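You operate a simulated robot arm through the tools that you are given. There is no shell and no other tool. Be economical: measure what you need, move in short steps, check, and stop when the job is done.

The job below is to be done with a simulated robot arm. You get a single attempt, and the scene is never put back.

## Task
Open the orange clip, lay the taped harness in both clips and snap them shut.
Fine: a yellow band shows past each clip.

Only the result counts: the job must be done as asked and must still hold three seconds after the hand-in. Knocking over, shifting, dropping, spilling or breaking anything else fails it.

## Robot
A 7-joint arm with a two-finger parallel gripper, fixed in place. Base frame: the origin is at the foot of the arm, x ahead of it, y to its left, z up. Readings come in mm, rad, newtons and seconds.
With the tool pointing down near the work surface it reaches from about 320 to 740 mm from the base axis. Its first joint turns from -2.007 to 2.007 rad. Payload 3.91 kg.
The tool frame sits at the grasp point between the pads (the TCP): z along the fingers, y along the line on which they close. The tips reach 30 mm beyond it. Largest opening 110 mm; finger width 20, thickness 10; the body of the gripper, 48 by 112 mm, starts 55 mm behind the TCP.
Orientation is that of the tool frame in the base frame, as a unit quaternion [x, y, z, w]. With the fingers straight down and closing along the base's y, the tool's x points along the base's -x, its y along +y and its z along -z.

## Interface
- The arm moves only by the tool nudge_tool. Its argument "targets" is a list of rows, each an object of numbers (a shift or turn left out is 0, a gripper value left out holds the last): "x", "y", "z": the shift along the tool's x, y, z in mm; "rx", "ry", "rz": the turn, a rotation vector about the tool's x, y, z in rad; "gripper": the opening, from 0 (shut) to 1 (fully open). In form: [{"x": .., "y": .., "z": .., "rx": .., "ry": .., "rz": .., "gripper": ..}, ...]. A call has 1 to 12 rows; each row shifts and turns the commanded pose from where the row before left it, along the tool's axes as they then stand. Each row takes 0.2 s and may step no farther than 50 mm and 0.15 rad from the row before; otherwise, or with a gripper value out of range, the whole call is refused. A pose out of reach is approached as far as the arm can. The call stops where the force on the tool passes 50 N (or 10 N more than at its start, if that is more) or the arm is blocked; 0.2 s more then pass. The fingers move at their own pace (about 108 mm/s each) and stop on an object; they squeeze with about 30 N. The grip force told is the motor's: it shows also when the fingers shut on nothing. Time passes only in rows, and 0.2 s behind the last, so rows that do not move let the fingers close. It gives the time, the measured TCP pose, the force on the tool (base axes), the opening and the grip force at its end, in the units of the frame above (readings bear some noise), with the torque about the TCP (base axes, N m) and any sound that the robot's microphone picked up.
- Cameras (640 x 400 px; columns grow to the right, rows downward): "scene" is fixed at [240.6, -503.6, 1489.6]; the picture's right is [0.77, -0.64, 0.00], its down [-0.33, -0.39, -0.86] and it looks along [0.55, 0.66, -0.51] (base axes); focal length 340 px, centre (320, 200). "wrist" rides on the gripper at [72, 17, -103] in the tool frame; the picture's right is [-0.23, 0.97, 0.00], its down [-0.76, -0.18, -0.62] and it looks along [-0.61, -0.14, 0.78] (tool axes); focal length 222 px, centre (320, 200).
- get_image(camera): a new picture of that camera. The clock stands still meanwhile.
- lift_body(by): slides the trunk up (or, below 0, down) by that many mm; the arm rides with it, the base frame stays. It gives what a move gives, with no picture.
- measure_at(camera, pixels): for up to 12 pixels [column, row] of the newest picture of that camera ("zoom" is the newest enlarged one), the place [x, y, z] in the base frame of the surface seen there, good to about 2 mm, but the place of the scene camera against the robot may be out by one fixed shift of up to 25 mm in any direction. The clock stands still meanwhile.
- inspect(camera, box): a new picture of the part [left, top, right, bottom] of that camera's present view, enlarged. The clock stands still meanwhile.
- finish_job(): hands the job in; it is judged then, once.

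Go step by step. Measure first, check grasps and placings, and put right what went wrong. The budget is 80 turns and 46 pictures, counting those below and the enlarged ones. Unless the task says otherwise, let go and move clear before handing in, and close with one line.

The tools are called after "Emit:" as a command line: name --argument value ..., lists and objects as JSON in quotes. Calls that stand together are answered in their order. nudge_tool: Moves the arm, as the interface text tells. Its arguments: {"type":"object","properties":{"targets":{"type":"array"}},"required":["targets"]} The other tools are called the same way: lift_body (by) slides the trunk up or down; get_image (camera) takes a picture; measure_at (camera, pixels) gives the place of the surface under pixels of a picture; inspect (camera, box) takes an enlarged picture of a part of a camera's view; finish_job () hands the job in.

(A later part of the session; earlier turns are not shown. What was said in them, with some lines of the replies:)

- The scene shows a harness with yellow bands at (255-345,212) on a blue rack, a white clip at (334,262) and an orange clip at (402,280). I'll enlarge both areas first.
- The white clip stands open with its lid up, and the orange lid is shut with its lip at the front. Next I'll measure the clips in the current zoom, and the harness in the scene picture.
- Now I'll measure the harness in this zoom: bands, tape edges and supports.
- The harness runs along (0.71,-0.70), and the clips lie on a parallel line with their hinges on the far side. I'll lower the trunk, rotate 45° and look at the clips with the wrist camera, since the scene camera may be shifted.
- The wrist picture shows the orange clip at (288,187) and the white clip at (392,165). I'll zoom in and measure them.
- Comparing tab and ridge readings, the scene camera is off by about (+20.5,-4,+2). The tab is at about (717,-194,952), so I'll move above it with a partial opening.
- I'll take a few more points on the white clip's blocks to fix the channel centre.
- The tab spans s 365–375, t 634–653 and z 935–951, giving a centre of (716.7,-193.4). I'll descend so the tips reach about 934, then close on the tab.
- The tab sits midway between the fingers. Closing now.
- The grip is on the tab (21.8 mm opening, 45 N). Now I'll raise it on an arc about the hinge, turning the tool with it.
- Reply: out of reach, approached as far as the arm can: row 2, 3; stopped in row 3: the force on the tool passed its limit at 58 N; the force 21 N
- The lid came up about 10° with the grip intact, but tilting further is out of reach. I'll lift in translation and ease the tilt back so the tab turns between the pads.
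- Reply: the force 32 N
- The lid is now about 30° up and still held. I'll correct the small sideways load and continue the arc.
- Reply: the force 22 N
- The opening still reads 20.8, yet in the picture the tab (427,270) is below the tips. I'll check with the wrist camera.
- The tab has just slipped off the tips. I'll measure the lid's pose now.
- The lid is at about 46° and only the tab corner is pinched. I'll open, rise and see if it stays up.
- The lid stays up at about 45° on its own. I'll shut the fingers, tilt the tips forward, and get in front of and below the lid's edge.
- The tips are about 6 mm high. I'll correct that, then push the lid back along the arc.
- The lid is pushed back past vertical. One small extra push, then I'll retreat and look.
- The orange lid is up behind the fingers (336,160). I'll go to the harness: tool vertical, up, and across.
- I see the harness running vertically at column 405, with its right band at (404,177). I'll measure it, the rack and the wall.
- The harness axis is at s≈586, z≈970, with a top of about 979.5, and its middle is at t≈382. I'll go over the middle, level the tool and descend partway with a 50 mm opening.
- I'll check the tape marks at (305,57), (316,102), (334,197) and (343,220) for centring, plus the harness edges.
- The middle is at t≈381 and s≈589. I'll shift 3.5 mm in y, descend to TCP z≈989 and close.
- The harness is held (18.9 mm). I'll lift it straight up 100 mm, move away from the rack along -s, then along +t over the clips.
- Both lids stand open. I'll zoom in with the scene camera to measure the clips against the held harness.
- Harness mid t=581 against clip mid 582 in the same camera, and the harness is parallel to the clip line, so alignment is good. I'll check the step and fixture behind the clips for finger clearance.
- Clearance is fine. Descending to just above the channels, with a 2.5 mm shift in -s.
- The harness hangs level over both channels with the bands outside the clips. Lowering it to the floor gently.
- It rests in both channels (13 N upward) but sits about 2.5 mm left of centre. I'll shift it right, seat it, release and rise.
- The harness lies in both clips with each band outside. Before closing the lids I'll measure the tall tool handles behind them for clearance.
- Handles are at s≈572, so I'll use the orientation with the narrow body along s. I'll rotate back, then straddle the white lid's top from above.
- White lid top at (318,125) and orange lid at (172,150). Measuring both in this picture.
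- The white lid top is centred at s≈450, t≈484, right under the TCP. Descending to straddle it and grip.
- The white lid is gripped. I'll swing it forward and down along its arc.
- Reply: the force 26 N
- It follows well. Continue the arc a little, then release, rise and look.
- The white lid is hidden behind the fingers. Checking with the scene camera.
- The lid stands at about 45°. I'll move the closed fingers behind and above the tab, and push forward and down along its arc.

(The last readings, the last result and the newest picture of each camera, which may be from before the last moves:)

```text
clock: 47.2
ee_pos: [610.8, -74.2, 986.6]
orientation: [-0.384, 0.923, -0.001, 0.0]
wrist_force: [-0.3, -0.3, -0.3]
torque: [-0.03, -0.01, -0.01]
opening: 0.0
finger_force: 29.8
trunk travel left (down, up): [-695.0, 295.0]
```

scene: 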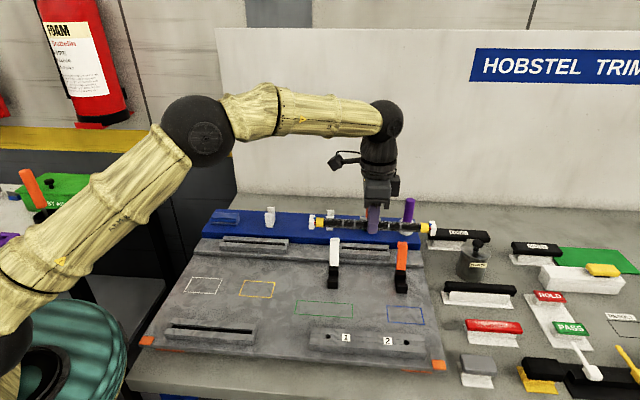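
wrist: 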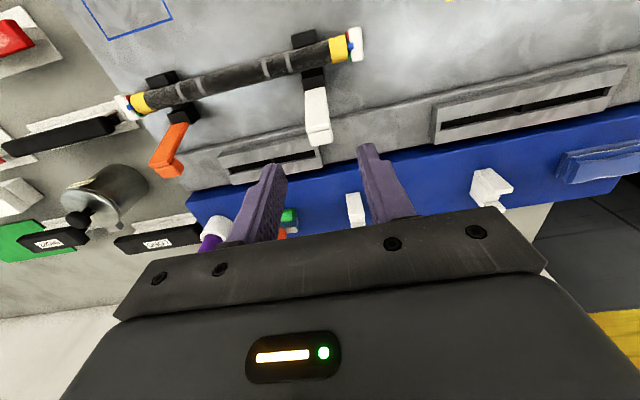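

No load now. I'll press down over the tab gently.

Emit:
nudge_tool --targets '[{"x": 4}, {"z": 3}, {"z": 3}, {"z": 3}, {"z": 3}, {}]'

Emit:
inspect --camera "scene" --box '[288, 210, 432, 300]'

```text
clock: 48.6
ee_pos: [605.4, -77.0, 980.2]
orientation: [-0.383, 0.924, -0.003, 0.004]
wrist_force: [3.1, -0.1, 36.9]
torque: [0.18, -0.13, 0.01]
opening: 0.1
finger_force: 30.8
trunk travel left (down, up): [-695.0, 295.0]
```

```text
4.44 times, centred on (360, 255) of scene
```

zoom: 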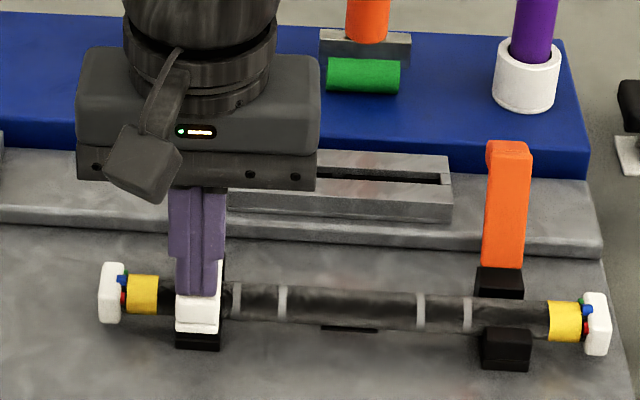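

The lid is almost down, with 37 N but no click reported yet. I'll press a bit further.

Emit:
nudge_tool --targets '[{"z": 1.5}, {"z": 1.5}, {"z": 1.5}, {"z": 1.5}, {}]'

```text
clock: 49.2
ee_pos: [607.6, -77.9, 980.2]
orientation: [-0.383, 0.924, -0.005, 0.006]
wrist_force: [-9.8, 0.7, 24.0]
torque: [0.19, 0.27, 0.07]
opening: 0.0
finger_force: 29.9
trunk travel left (down, up): [-695.0, 295.0]
stopped in row 3: the force on the tool passed its limit at 51 N (the readings are from after the stop); the commanded pose is now the measured one
```

It stalls at tip z≈950. I'll back off and look at the lid from the wrist camera.

Emit:
nudge_tool --targets '[{"z": -25}, {"z": -25}, {"x": 40, "y": 20}, {}]'

Emit:
inspect --camera "wrist" --box '[160, 100, 400, 250]'

```text
clock: 50.2
ee_pos: [568.0, -96.1, 1027.7]
orientation: [-0.383, 0.924, -0.003, 0.005]
wrist_force: [0.2, 0.1, 0.5]
torque: [-0.03, -0.03, 0.01]
opening: 0.0
finger_force: 30.4
trunk travel left (down, up): [-695.0, 295.0]
```

```text
2.67 times, centred on (280, 175) of wrist
```

zoom: 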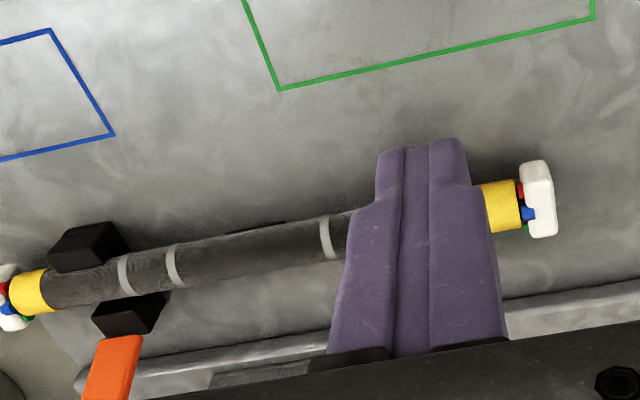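

The fingers block the view. I'll move aside toward the orange clip and use the scene camera.

Emit:
nudge_tool --targets '[{"z": -30, "y": -40}, {"z": -20, "y": -40}, {"x": -30, "y": -30, "gripper": 0.45}, {}]'

Emit:
inspect --camera "scene" --box '[300, 230, 428, 310]'

```text
clock: 51.2
ee_pos: [665.0, -148.3, 1078.5]
orientation: [-0.383, 0.924, -0.003, 0.004]
wrist_force: [0.3, -0.1, 0.0]
torque: [-0.01, -0.01, -0.02]
opening: 49.4
finger_force: 0.1
trunk travel left (down, up): [-695.0, 295.0]
```

```text
5.00 times, centred on (364, 270) of scene
```

zoom: 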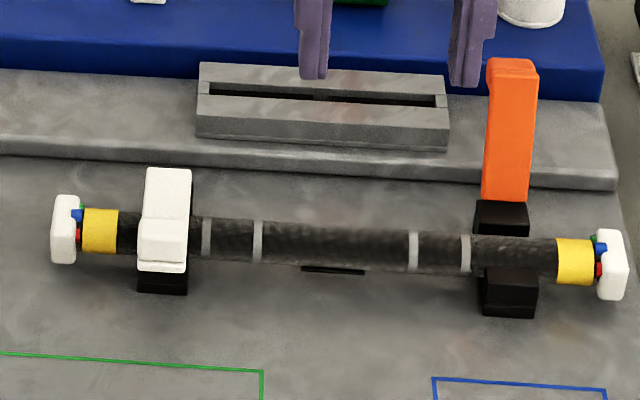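

Emit:
measure_at --camera "zoom" --pixels '[[160, 228], [178, 230], [160, 245], [165, 268], [166, 174], [166, 205], [165, 215], [160, 285], [160, 275]]'

```text
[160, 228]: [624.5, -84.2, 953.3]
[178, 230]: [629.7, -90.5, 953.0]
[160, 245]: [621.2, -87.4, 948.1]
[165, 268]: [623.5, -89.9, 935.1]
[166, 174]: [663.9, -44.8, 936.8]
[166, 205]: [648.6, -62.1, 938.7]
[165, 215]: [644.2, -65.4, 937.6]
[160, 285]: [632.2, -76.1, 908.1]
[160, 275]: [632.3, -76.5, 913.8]
```

The white lid now reads the same heights as the originally shut orange lid (lid ≈937, tab ≈953), so it looks closed. Next is the orange lid: tilt the tool, straddle its top and grip.

Emit:
nudge_tool --targets '[{"y": -34.5}, {"y": -34.5}, {"x": -23, "z": 12}, {"x": -23.7, "z": 12}, {"ry": -0.13}, {"ry": -0.13}, {"ry": -0.13}, {}]'

```text
clock: 53.0
ee_pos: [763.5, -176.3, 1062.8]
orientation: [-0.377, 0.905, 0.071, 0.183]
wrist_force: [-0.1, 0.1, -0.8]
torque: [0.01, 0.02, -0.01]
opening: 49.7
finger_force: 0.0
out of reach, approached as far as the arm can: row 3, 4, 5, 6, 7
trunk travel left (down, up): [-695.0, 295.0]
```

At this height the pose is out of reach, and t drifted to 664. I'll raise the trunk so the arm works lower relative to its shoulder, then re-approach.

Emit:
lift_body --by 120

Emit:
nudge_tool --targets '[{"z": 20}, {"z": 20}, {"z": 20}, {}]'

```text
clock: 54.5
ee_pos: [764.7, -177.4, 1182.2]
orientation: [-0.377, 0.905, 0.071, 0.183]
wrist_force: [0.2, -0.2, 0.2]
torque: [0.0, 0.02, -0.02]
opening: 49.6
finger_force: 0.0
trunk travel left (down, up): [-815.0, 175.0]
```

```text
clock: 55.5
ee_pos: [780.1, -159.5, 1127.3]
orientation: [-0.377, 0.905, 0.071, 0.183]
wrist_force: [-0.1, 0.2, 0.0]
torque: [-0.01, -0.01, 0.0]
opening: 49.4
finger_force: 0.2
trunk travel left (down, up): [-815.0, 175.0]
```

It reaches now. I'll move to the pre-approach point in line with the lid, correcting t.

Emit:
nudge_tool --targets '[{"x": 26, "y": 10.2, "z": 25.4}, {"x": 26.3, "y": 10.2, "z": 25.4}, {}]'

Emit:
get_image --camera "wrist"

```text
clock: 56.4
ee_pos: [777.9, -176.8, 1059.8]
orientation: [-0.377, 0.905, 0.072, 0.183]
wrist_force: [-0.4, 0.5, 0.2]
torque: [-0.02, 0.04, -0.02]
opening: 49.4
finger_force: 0.1
out of reach, approached as far as the arm can: row 1, 2
trunk travel left (down, up): [-815.0, 175.0]
```

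```text
6 pictures are left
```

wrist: 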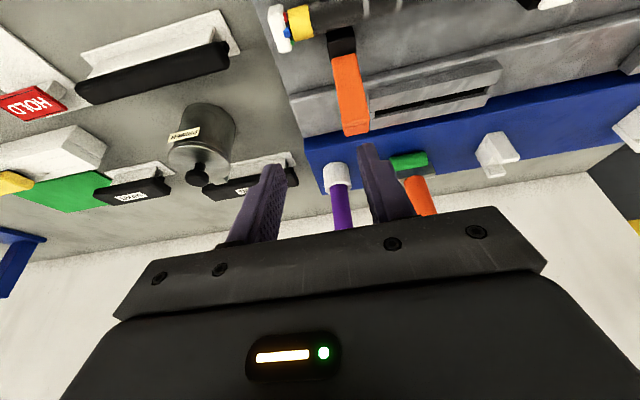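

The feasible height relative to the trunk is about 1180, so the arm is now too low against the shoulder. I'll go up to z≈1120 and centre there, then use the trunk for the vertical descent.

Emit:
nudge_tool --targets '[{"x": -18, "z": -25}, {"x": -18, "z": -25}, {"y": 15.5}, {"y": 15.5}, {}]'

```text
clock: 57.5
ee_pos: [780.7, -157.0, 1122.7]
orientation: [-0.377, 0.905, 0.072, 0.182]
wrist_force: [-0.9, 0.0, -1.1]
torque: [-0.01, 0.01, -0.02]
opening: 49.4
finger_force: 0.0
out of reach, approached as far as the arm can: row 2, 3, 4
trunk travel left (down, up): [-815.0, 175.0]
```

The arm is near a limit out here. I'll retreat toward -s at height, bring the trunk back down, and approach the lid horizontally from the front, as in the earlier push that worked.

Emit:
nudge_tool --targets '[{"x": 41, "z": -17}, {"x": 41, "z": -17}, {}]'

```text
clock: 58.4
ee_pos: [750.2, -231.6, 1129.0]
orientation: [-0.378, 0.905, 0.072, 0.182]
wrist_force: [-0.6, -0.4, -0.9]
torque: [0.02, 0.02, -0.01]
opening: 49.6
finger_force: 0.0
out of reach, approached as far as the arm can: row 1, 2
trunk travel left (down, up): [-815.0, 175.0]
```

The position is sliding along a limit while tilted. I'll undo the tilt and pull back toward the known-good region.

Emit:
nudge_tool --targets '[{"ry": 0.13}, {"ry": 0.13}, {"ry": 0.13}, {}, {"x": 30, "y": 30}, {"x": 20, "y": 30}, {}]'

```text
clock: 60.0
ee_pos: [712.6, -239.3, 1133.6]
orientation: [-0.384, 0.923, -0.002, 0.004]
wrist_force: [-0.2, 0.4, 0.2]
torque: [-0.02, 0.02, -0.01]
opening: 49.5
finger_force: 0.1
out of reach, approached as far as the arm can: row 1, 2, 3, 5, 6
trunk travel left (down, up): [-815.0, 175.0]
```

Still flagged out of reach, so the commanded pose lies further out than the measured one. I'll pull in until the flag clears.

Emit:
nudge_tool --targets '[{"y": 30}, {"y": 30}, {"y": 20}, {}]'

```text
clock: 61.0
ee_pos: [723.4, -201.7, 1143.1]
orientation: [-0.383, 0.924, -0.002, 0.002]
wrist_force: [-0.5, -0.4, -0.5]
torque: [0.0, -0.04, 0.01]
opening: 49.7
finger_force: 0.0
out of reach, approached as far as the arm can: row 1, 2, 3
trunk travel left (down, up): [-815.0, 175.0]
```

Readings slide along r≈751, so the command is radially outside. Pulling straight in toward the base.

Emit:
nudge_tool --targets '[{"x": 25, "y": 25}, {"x": 25, "y": 25}, {"x": 25, "y": 25}, {}]'

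```text
clock: 62.0
ee_pos: [712.1, -225.4, 1154.0]
orientation: [-0.384, 0.923, -0.004, 0.003]
wrist_force: [-0.2, -0.7, -0.7]
torque: [-0.01, -0.02, 0.0]
opening: 49.6
finger_force: 0.1
out of reach, approached as far as the arm can: row 1, 2, 3
trunk travel left (down, up): [-815.0, 175.0]
```

A geometric estimate puts the command at about (778,-247). I'll keep pulling in until the flag clears.

Emit:
nudge_tool --targets '[{"x": 25, "y": 25}, {"x": 25, "y": 25}, {"x": 25, "y": 25}, {"x": 25, "y": 25}, {}]'

```text
clock: 63.1
ee_pos: [690.9, -261.8, 1171.1]
orientation: [-0.386, 0.923, -0.002, 0.003]
wrist_force: [-0.2, 0.7, -1.0]
torque: [0.0, 0.01, 0.02]
opening: 49.5
finger_force: 0.1
out of reach, approached as far as the arm can: row 1, 2, 3, 4
trunk travel left (down, up): [-815.0, 175.0]
```

It's still flagged though r shrinks, so the limit may be elsewhere, perhaps in height. I'll test with a vertical move.

Emit:
nudge_tool --targets '[{"z": 30}, {"z": 30}, {}]'

```text
clock: 64.0
ee_pos: [664.7, -256.5, 1109.5]
orientation: [-0.384, 0.923, -0.003, 0.004]
wrist_force: [-0.3, -0.3, -1.0]
torque: [0.0, 0.03, -0.03]
opening: 49.3
finger_force: 0.1
trunk travel left (down, up): [-815.0, 175.0]
```

The flag cleared and the command is back under control. With the trunk higher, I'll go down to z≈992 in front of the orange clip and advance in small checked steps.

Emit:
nudge_tool --targets '[{"y": 7, "z": 39}, {"z": 39}, {"z": 39}, {"x": -30}, {"x": -30}, {}]'

```text
clock: 65.3
ee_pos: [700.4, -210.3, 995.4]
orientation: [-0.384, 0.923, -0.004, 0.004]
wrist_force: [0.1, 0.5, -0.4]
torque: [-0.02, -0.01, -0.01]
opening: 49.5
finger_force: 0.1
trunk travel left (down, up): [-815.0, 175.0]
```

Good. Tilting, then advancing along +s.

Emit:
nudge_tool --targets '[{"ry": -0.13}, {"ry": -0.13}, {"ry": -0.13}, {"x": -13.8, "z": 5.8}, {"x": -13.8, "z": 5.8}, {"x": -13.8, "z": 5.8}, {}]'

```text
clock: 67.0
ee_pos: [732.0, -176.7, 993.6]
orientation: [-0.378, 0.905, 0.072, 0.183]
wrist_force: [1.2, 0.4, 0.0]
torque: [0.04, 0.0, -0.01]
opening: 49.2
finger_force: 0.1
trunk travel left (down, up): [-815.0, 175.0]
```

No flag and t=642.5. Three more steps.

Emit:
nudge_tool --targets '[{"x": -13.8, "y": -1, "z": 5.8}, {"x": -13.8, "z": 5.8}, {"x": -13.8, "z": 5.8}, {}]'

Emit:
inspect --camera "scene" --box '[300, 215, 444, 305]'

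```text
clock: 68.0
ee_pos: [764.5, -145.8, 991.9]
orientation: [-0.376, 0.905, 0.071, 0.183]
wrist_force: [-0.5, 0.1, 1.2]
torque: [0.0, 0.02, 0.0]
opening: 49.6
finger_force: 0.0
trunk travel left (down, up): [-815.0, 175.0]
```

```text
4.44 times, centred on (372, 260) of scene
```

zoom: 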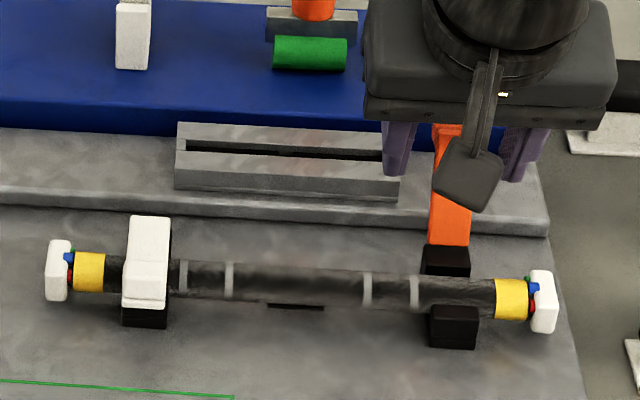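

The fingers straddle the orange lid. Gripping and swinging it forward along the arc.

Emit:
nudge_tool --targets '[{"gripper": 0.2}, {"gripper": 0}, {}, {"x": 8.3, "z": -6.1}, {"x": 9.4, "z": -6.1}, {"x": 8.2, "z": -2.3}, {"x": 8.8, "z": -1.0}, {"x": 8.9, "z": 0.6}, {"x": 8.4, "z": 1.9}, {"x": 8.2, "z": 4.2}, {}]'

```text
clock: 70.3
ee_pos: [724.9, -187.1, 977.7]
orientation: [-0.377, 0.905, 0.071, 0.183]
wrist_force: [0.6, -0.4, 0.4]
torque: [-0.01, 0.0, -0.01]
opening: 0.0
finger_force: 37.2
trunk travel left (down, up): [-815.0, 175.0]
```

The grip slipped off during the swing (opening 0). Checking the lid angle.

Emit:
nudge_tool --targets '[{"x": 30}, {"x": 20, "z": -40}, {"z": -20}, {}]'

Emit:
get_image --camera "wrist"

```text
clock: 71.3
ee_pos: [675.8, -235.1, 1016.0]
orientation: [-0.378, 0.905, 0.072, 0.183]
wrist_force: [0.6, -0.8, -0.1]
torque: [0.0, -0.01, 0.03]
opening: 0.0
finger_force: 37.2
trunk travel left (down, up): [-815.0, 175.0]
```

```text
4 pictures are left
```

wrist: 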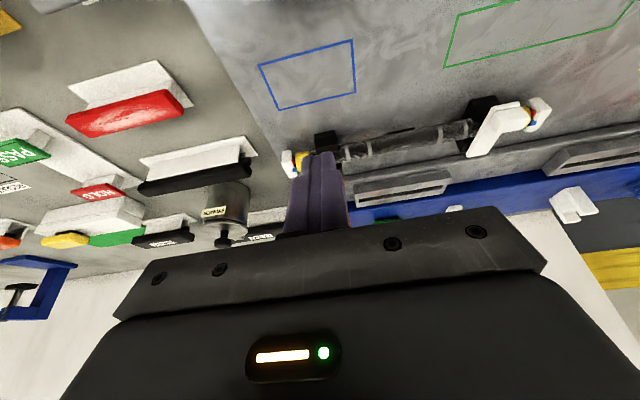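

I'll open the fingers to see the lid between them.

Emit:
nudge_tool --targets '[{"gripper": 0.5}, {"gripper": 0.5}, {}]'

Emit:
inspect --camera "wrist" --box '[240, 80, 560, 280]'

```text
clock: 72.2
ee_pos: [676.9, -236.0, 1014.8]
orientation: [-0.377, 0.905, 0.072, 0.182]
wrist_force: [-0.4, 0.4, -0.9]
torque: [0.02, 0.02, 0.0]
opening: 55.1
finger_force: 0.0
trunk travel left (down, up): [-815.0, 175.0]
```

```text
2.00 times, centred on (400, 180) of wrist
```

zoom: 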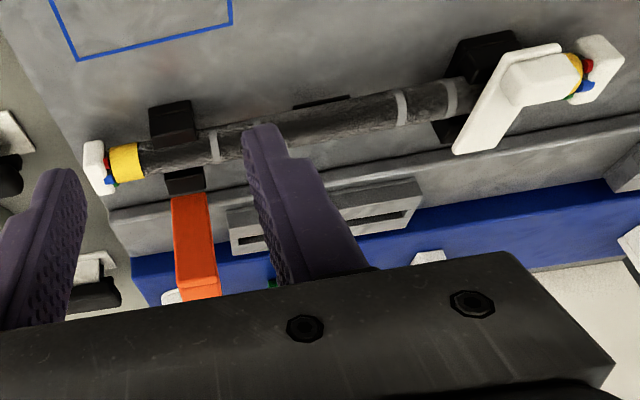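

The orange lid is still up between the fingers. I'll measure both lids.

Emit:
measure_at --camera "zoom" --pixels '[[185, 205], [190, 240], [195, 270], [195, 285], [178, 275], [213, 270], [480, 125], [500, 100], [530, 55], [550, 78], [555, 50], [515, 75]]'

```text
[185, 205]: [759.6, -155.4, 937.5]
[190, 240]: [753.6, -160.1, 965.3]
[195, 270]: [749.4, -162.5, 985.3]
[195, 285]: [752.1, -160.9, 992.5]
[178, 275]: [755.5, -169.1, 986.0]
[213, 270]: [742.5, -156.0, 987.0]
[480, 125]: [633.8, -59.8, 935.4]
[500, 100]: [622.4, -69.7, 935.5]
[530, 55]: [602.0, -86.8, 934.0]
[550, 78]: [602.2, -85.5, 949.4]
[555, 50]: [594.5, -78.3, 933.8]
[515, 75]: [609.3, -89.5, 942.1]
```

White is shut flat (lid 935, tab 949–950). The orange lid leans forward at about 76°, so I'll straddle it again with deeper overlap and pull it further down.

Emit:
nudge_tool --targets '[{"x": 9.2, "y": 1.5, "z": 22.2}, {"x": -22.4, "z": 9.3}, {"x": -22.4, "z": 9.3}, {"x": -22.4, "z": 9.3}, {"x": -22.4, "z": 9.3}, {}, {"gripper": 0.2}, {"gripper": 0}, {}]'

```text
clock: 74.2
ee_pos: [743.4, -169.4, 993.6]
orientation: [-0.376, 0.905, 0.072, 0.183]
wrist_force: [-5.0, -2.2, 5.1]
torque: [0.08, 0.38, 0.32]
opening: 21.5
finger_force: 44.6
trunk travel left (down, up): [-815.0, 175.0]
```

Gripped again (21.5 mm). Following the arc down.

Emit:
nudge_tool --targets '[{"x": 6.3, "z": -0.5}, {"x": 6.2, "z": 0.3}, {"x": 6.1, "z": 1.2}, {"x": 5.95, "z": 2.1}, {"x": 5.5, "z": 2.9}, {}]'

```text
clock: 75.5
ee_pos: [725.0, -183.7, 974.7]
orientation: [-0.378, 0.905, 0.072, 0.182]
wrist_force: [0.8, -0.7, 0.1]
torque: [-0.01, -0.03, 0.02]
opening: 0.0
finger_force: 37.5
trunk travel left (down, up): [-815.0, 175.0]
```

It slipped again near the end, with the lid somewhere around 50–60°. I'll back out, rise, and go over behind the lid for a push from behind.

Emit:
nudge_tool --targets '[{"x": 20.7, "z": -8.6}, {"x": 20.7, "z": -8.6}, {"x": -14.4, "z": -34.6}, {"x": -14.4, "z": -34.6}, {"x": -23.8, "z": 9.9}, {"x": -23.8, "z": 9.9}, {"x": -23.8, "z": 9.9}, {"x": -23.8, "z": 9.9}, {}]'

Emit:
inspect --camera "scene" --box '[340, 215, 452, 285]'

```text
clock: 77.5
ee_pos: [766.7, -144.4, 1050.6]
orientation: [-0.378, 0.905, 0.072, 0.182]
wrist_force: [0.0, -0.7, 0.3]
torque: [0.05, 0.0, -0.01]
opening: 0.0
finger_force: 38.0
trunk travel left (down, up): [-815.0, 175.0]
```

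```text
5.71 times, centred on (396, 250) of scene
```

zoom: 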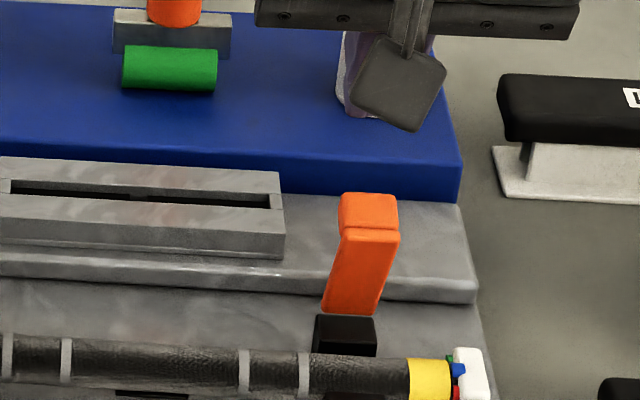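

Emit:
measure_at --camera "zoom" --pixels '[[368, 200], [368, 228], [368, 240], [350, 305], [372, 212]]'

```text
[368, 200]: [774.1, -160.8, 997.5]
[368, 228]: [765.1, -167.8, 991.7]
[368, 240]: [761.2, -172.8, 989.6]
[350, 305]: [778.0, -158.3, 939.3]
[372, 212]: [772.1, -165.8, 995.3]
```

The lid is at about 66° with its tab top near s≈422, z≈995, and the fingers are behind it. I'll lower behind the tab and push toward -s.

Emit:
nudge_tool --targets '[{"x": 6.5, "z": 15.7}, {"x": 6.5, "z": 15.7}, {"x": 8, "z": -2.8}, {"x": 8, "z": -2.8}, {"x": 8, "z": -2.8}, {"x": 8, "z": -2.8}, {}]'

```text
clock: 79.2
ee_pos: [742.5, -166.2, 1014.0]
orientation: [-0.377, 0.905, 0.072, 0.183]
wrist_force: [-1.0, -0.2, 0.5]
torque: [0.0, 0.03, -0.03]
opening: 0.3
finger_force: 37.9
trunk travel left (down, up): [-815.0, 175.0]
```

No resistance; the lid followed to about 50°. I'll lift slightly, straighten the tool, then repeat the push path that closed the white lid.

Emit:
nudge_tool --targets '[{"x": -20.6, "y": -1, "z": -13.1}, {"ry": 0.13}, {"ry": 0.13}, {"ry": 0.13}, {}]'

```text
clock: 80.3
ee_pos: [746.9, -157.2, 1032.6]
orientation: [-0.383, 0.924, -0.004, 0.003]
wrist_force: [-0.1, -0.2, -0.4]
torque: [-0.01, 0.02, -0.01]
opening: 0.1
finger_force: 37.5
out of reach, approached as far as the arm can: row 4
trunk travel left (down, up): [-815.0, 175.0]
```

Nearly vertical and the residual is small. Now the forward and down push.

Emit:
nudge_tool --targets '[{"z": 8}, {"z": 8}, {"x": 7, "z": 5}, {"x": 7, "z": 5}, {"x": 6, "z": 6}, {"x": 5, "z": 6}, {"x": 6, "z": 3}, {"x": 6, "z": 2}, {"x": 5}, {}]'

```text
clock: 82.5
ee_pos: [718.1, -186.0, 988.4]
orientation: [-0.384, 0.923, -0.003, 0.004]
wrist_force: [-0.4, 0.0, -0.4]
torque: [0.01, 0.01, 0.0]
opening: 0.0
finger_force: 37.9
trunk travel left (down, up): [-815.0, 175.0]
```

The tips are above the tab position with no load. I'll shift 4 mm in t and press down.

Emit:
nudge_tool --targets '[{"x": 3, "y": -4}, {"z": 3}, {"z": 3}, {"z": 3}, {"z": 3}, {"z": 2}, {}]'

```text
clock: 84.2
ee_pos: [717.8, -190.2, 981.6]
orientation: [-0.384, 0.923, -0.006, 0.007]
wrist_force: [0.1, -1.8, 32.6]
torque: [0.12, -0.01, 0.04]
opening: 0.0
finger_force: 37.2
trunk travel left (down, up): [-815.0, 175.0]
```

There is contact at tip z≈951.6 with 33 N. Pressing on to the force limit.

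Emit:
nudge_tool --targets '[{"z": 2}, {"z": 2}, {"z": 2}, {"z": 2}, {}]'

```text
clock: 85.0
ee_pos: [719.9, -190.3, 980.8]
orientation: [-0.383, 0.923, -0.009, 0.011]
wrist_force: [-10.7, 3.9, 23.3]
torque: [0.27, 0.36, 0.05]
opening: 0.1
finger_force: 37.3
trunk travel left (down, up): [-815.0, 175.0]
stopped in row 4: the force on the tool passed its limit at 51 N (the readings are from after the stop); the commanded pose is now the measured one
```

It has bottomed as the white one did. I'll rise, move clear of the view and check with the scene camera.

Emit:
nudge_tool --targets '[{"z": -25}, {"z": -35}, {"z": -40, "x": 10}, {"x": 35, "y": 35}, {"x": 35, "y": 35}, {"x": 35, "y": 35}, {"x": 35, "y": 35}, {}]'

Emit:
inspect --camera "scene" --box '[308, 235, 436, 315]'

```text
clock: 86.8
ee_pos: [513.6, -199.4, 1072.4]
orientation: [-0.384, 0.923, -0.007, 0.009]
wrist_force: [0.2, 0.8, 0.3]
torque: [0.0, 0.01, 0.01]
opening: 0.0
finger_force: 37.4
trunk travel left (down, up): [-815.0, 175.0]
```

```text
5.00 times, centred on (372, 275) of scene
```

zoom: 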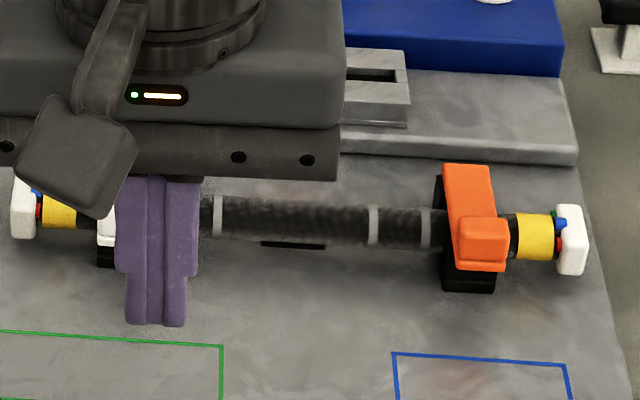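

The orange lid is down with its band showing past it. Measuring its heights against the originally shut state.

Emit:
measure_at --camera "zoom" --pixels '[[466, 172], [468, 195], [484, 228], [482, 255], [470, 285], [478, 265], [512, 235], [555, 235]]'

```text
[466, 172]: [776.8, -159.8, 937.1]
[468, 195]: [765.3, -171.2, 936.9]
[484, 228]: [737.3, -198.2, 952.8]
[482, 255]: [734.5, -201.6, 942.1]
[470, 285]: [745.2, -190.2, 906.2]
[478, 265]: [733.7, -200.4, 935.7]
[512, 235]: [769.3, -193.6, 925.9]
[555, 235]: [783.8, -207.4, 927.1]
```

The orange lid reads 937 with its tab at 952.8, matching the originally shut state. The white lid read shut and flat too, both bands show, and the arm is clear, so I'm handing in.

Emit:
finish_job

```text
The job is handed in.
```

I opened the orange clip, laid the harness in both clips and pressed both lids shut, with a yellow band showing past each clip. The lid heights match the orange clip's original shut position, but no latch click was picked up, so I'm judging the latching from height and force only.
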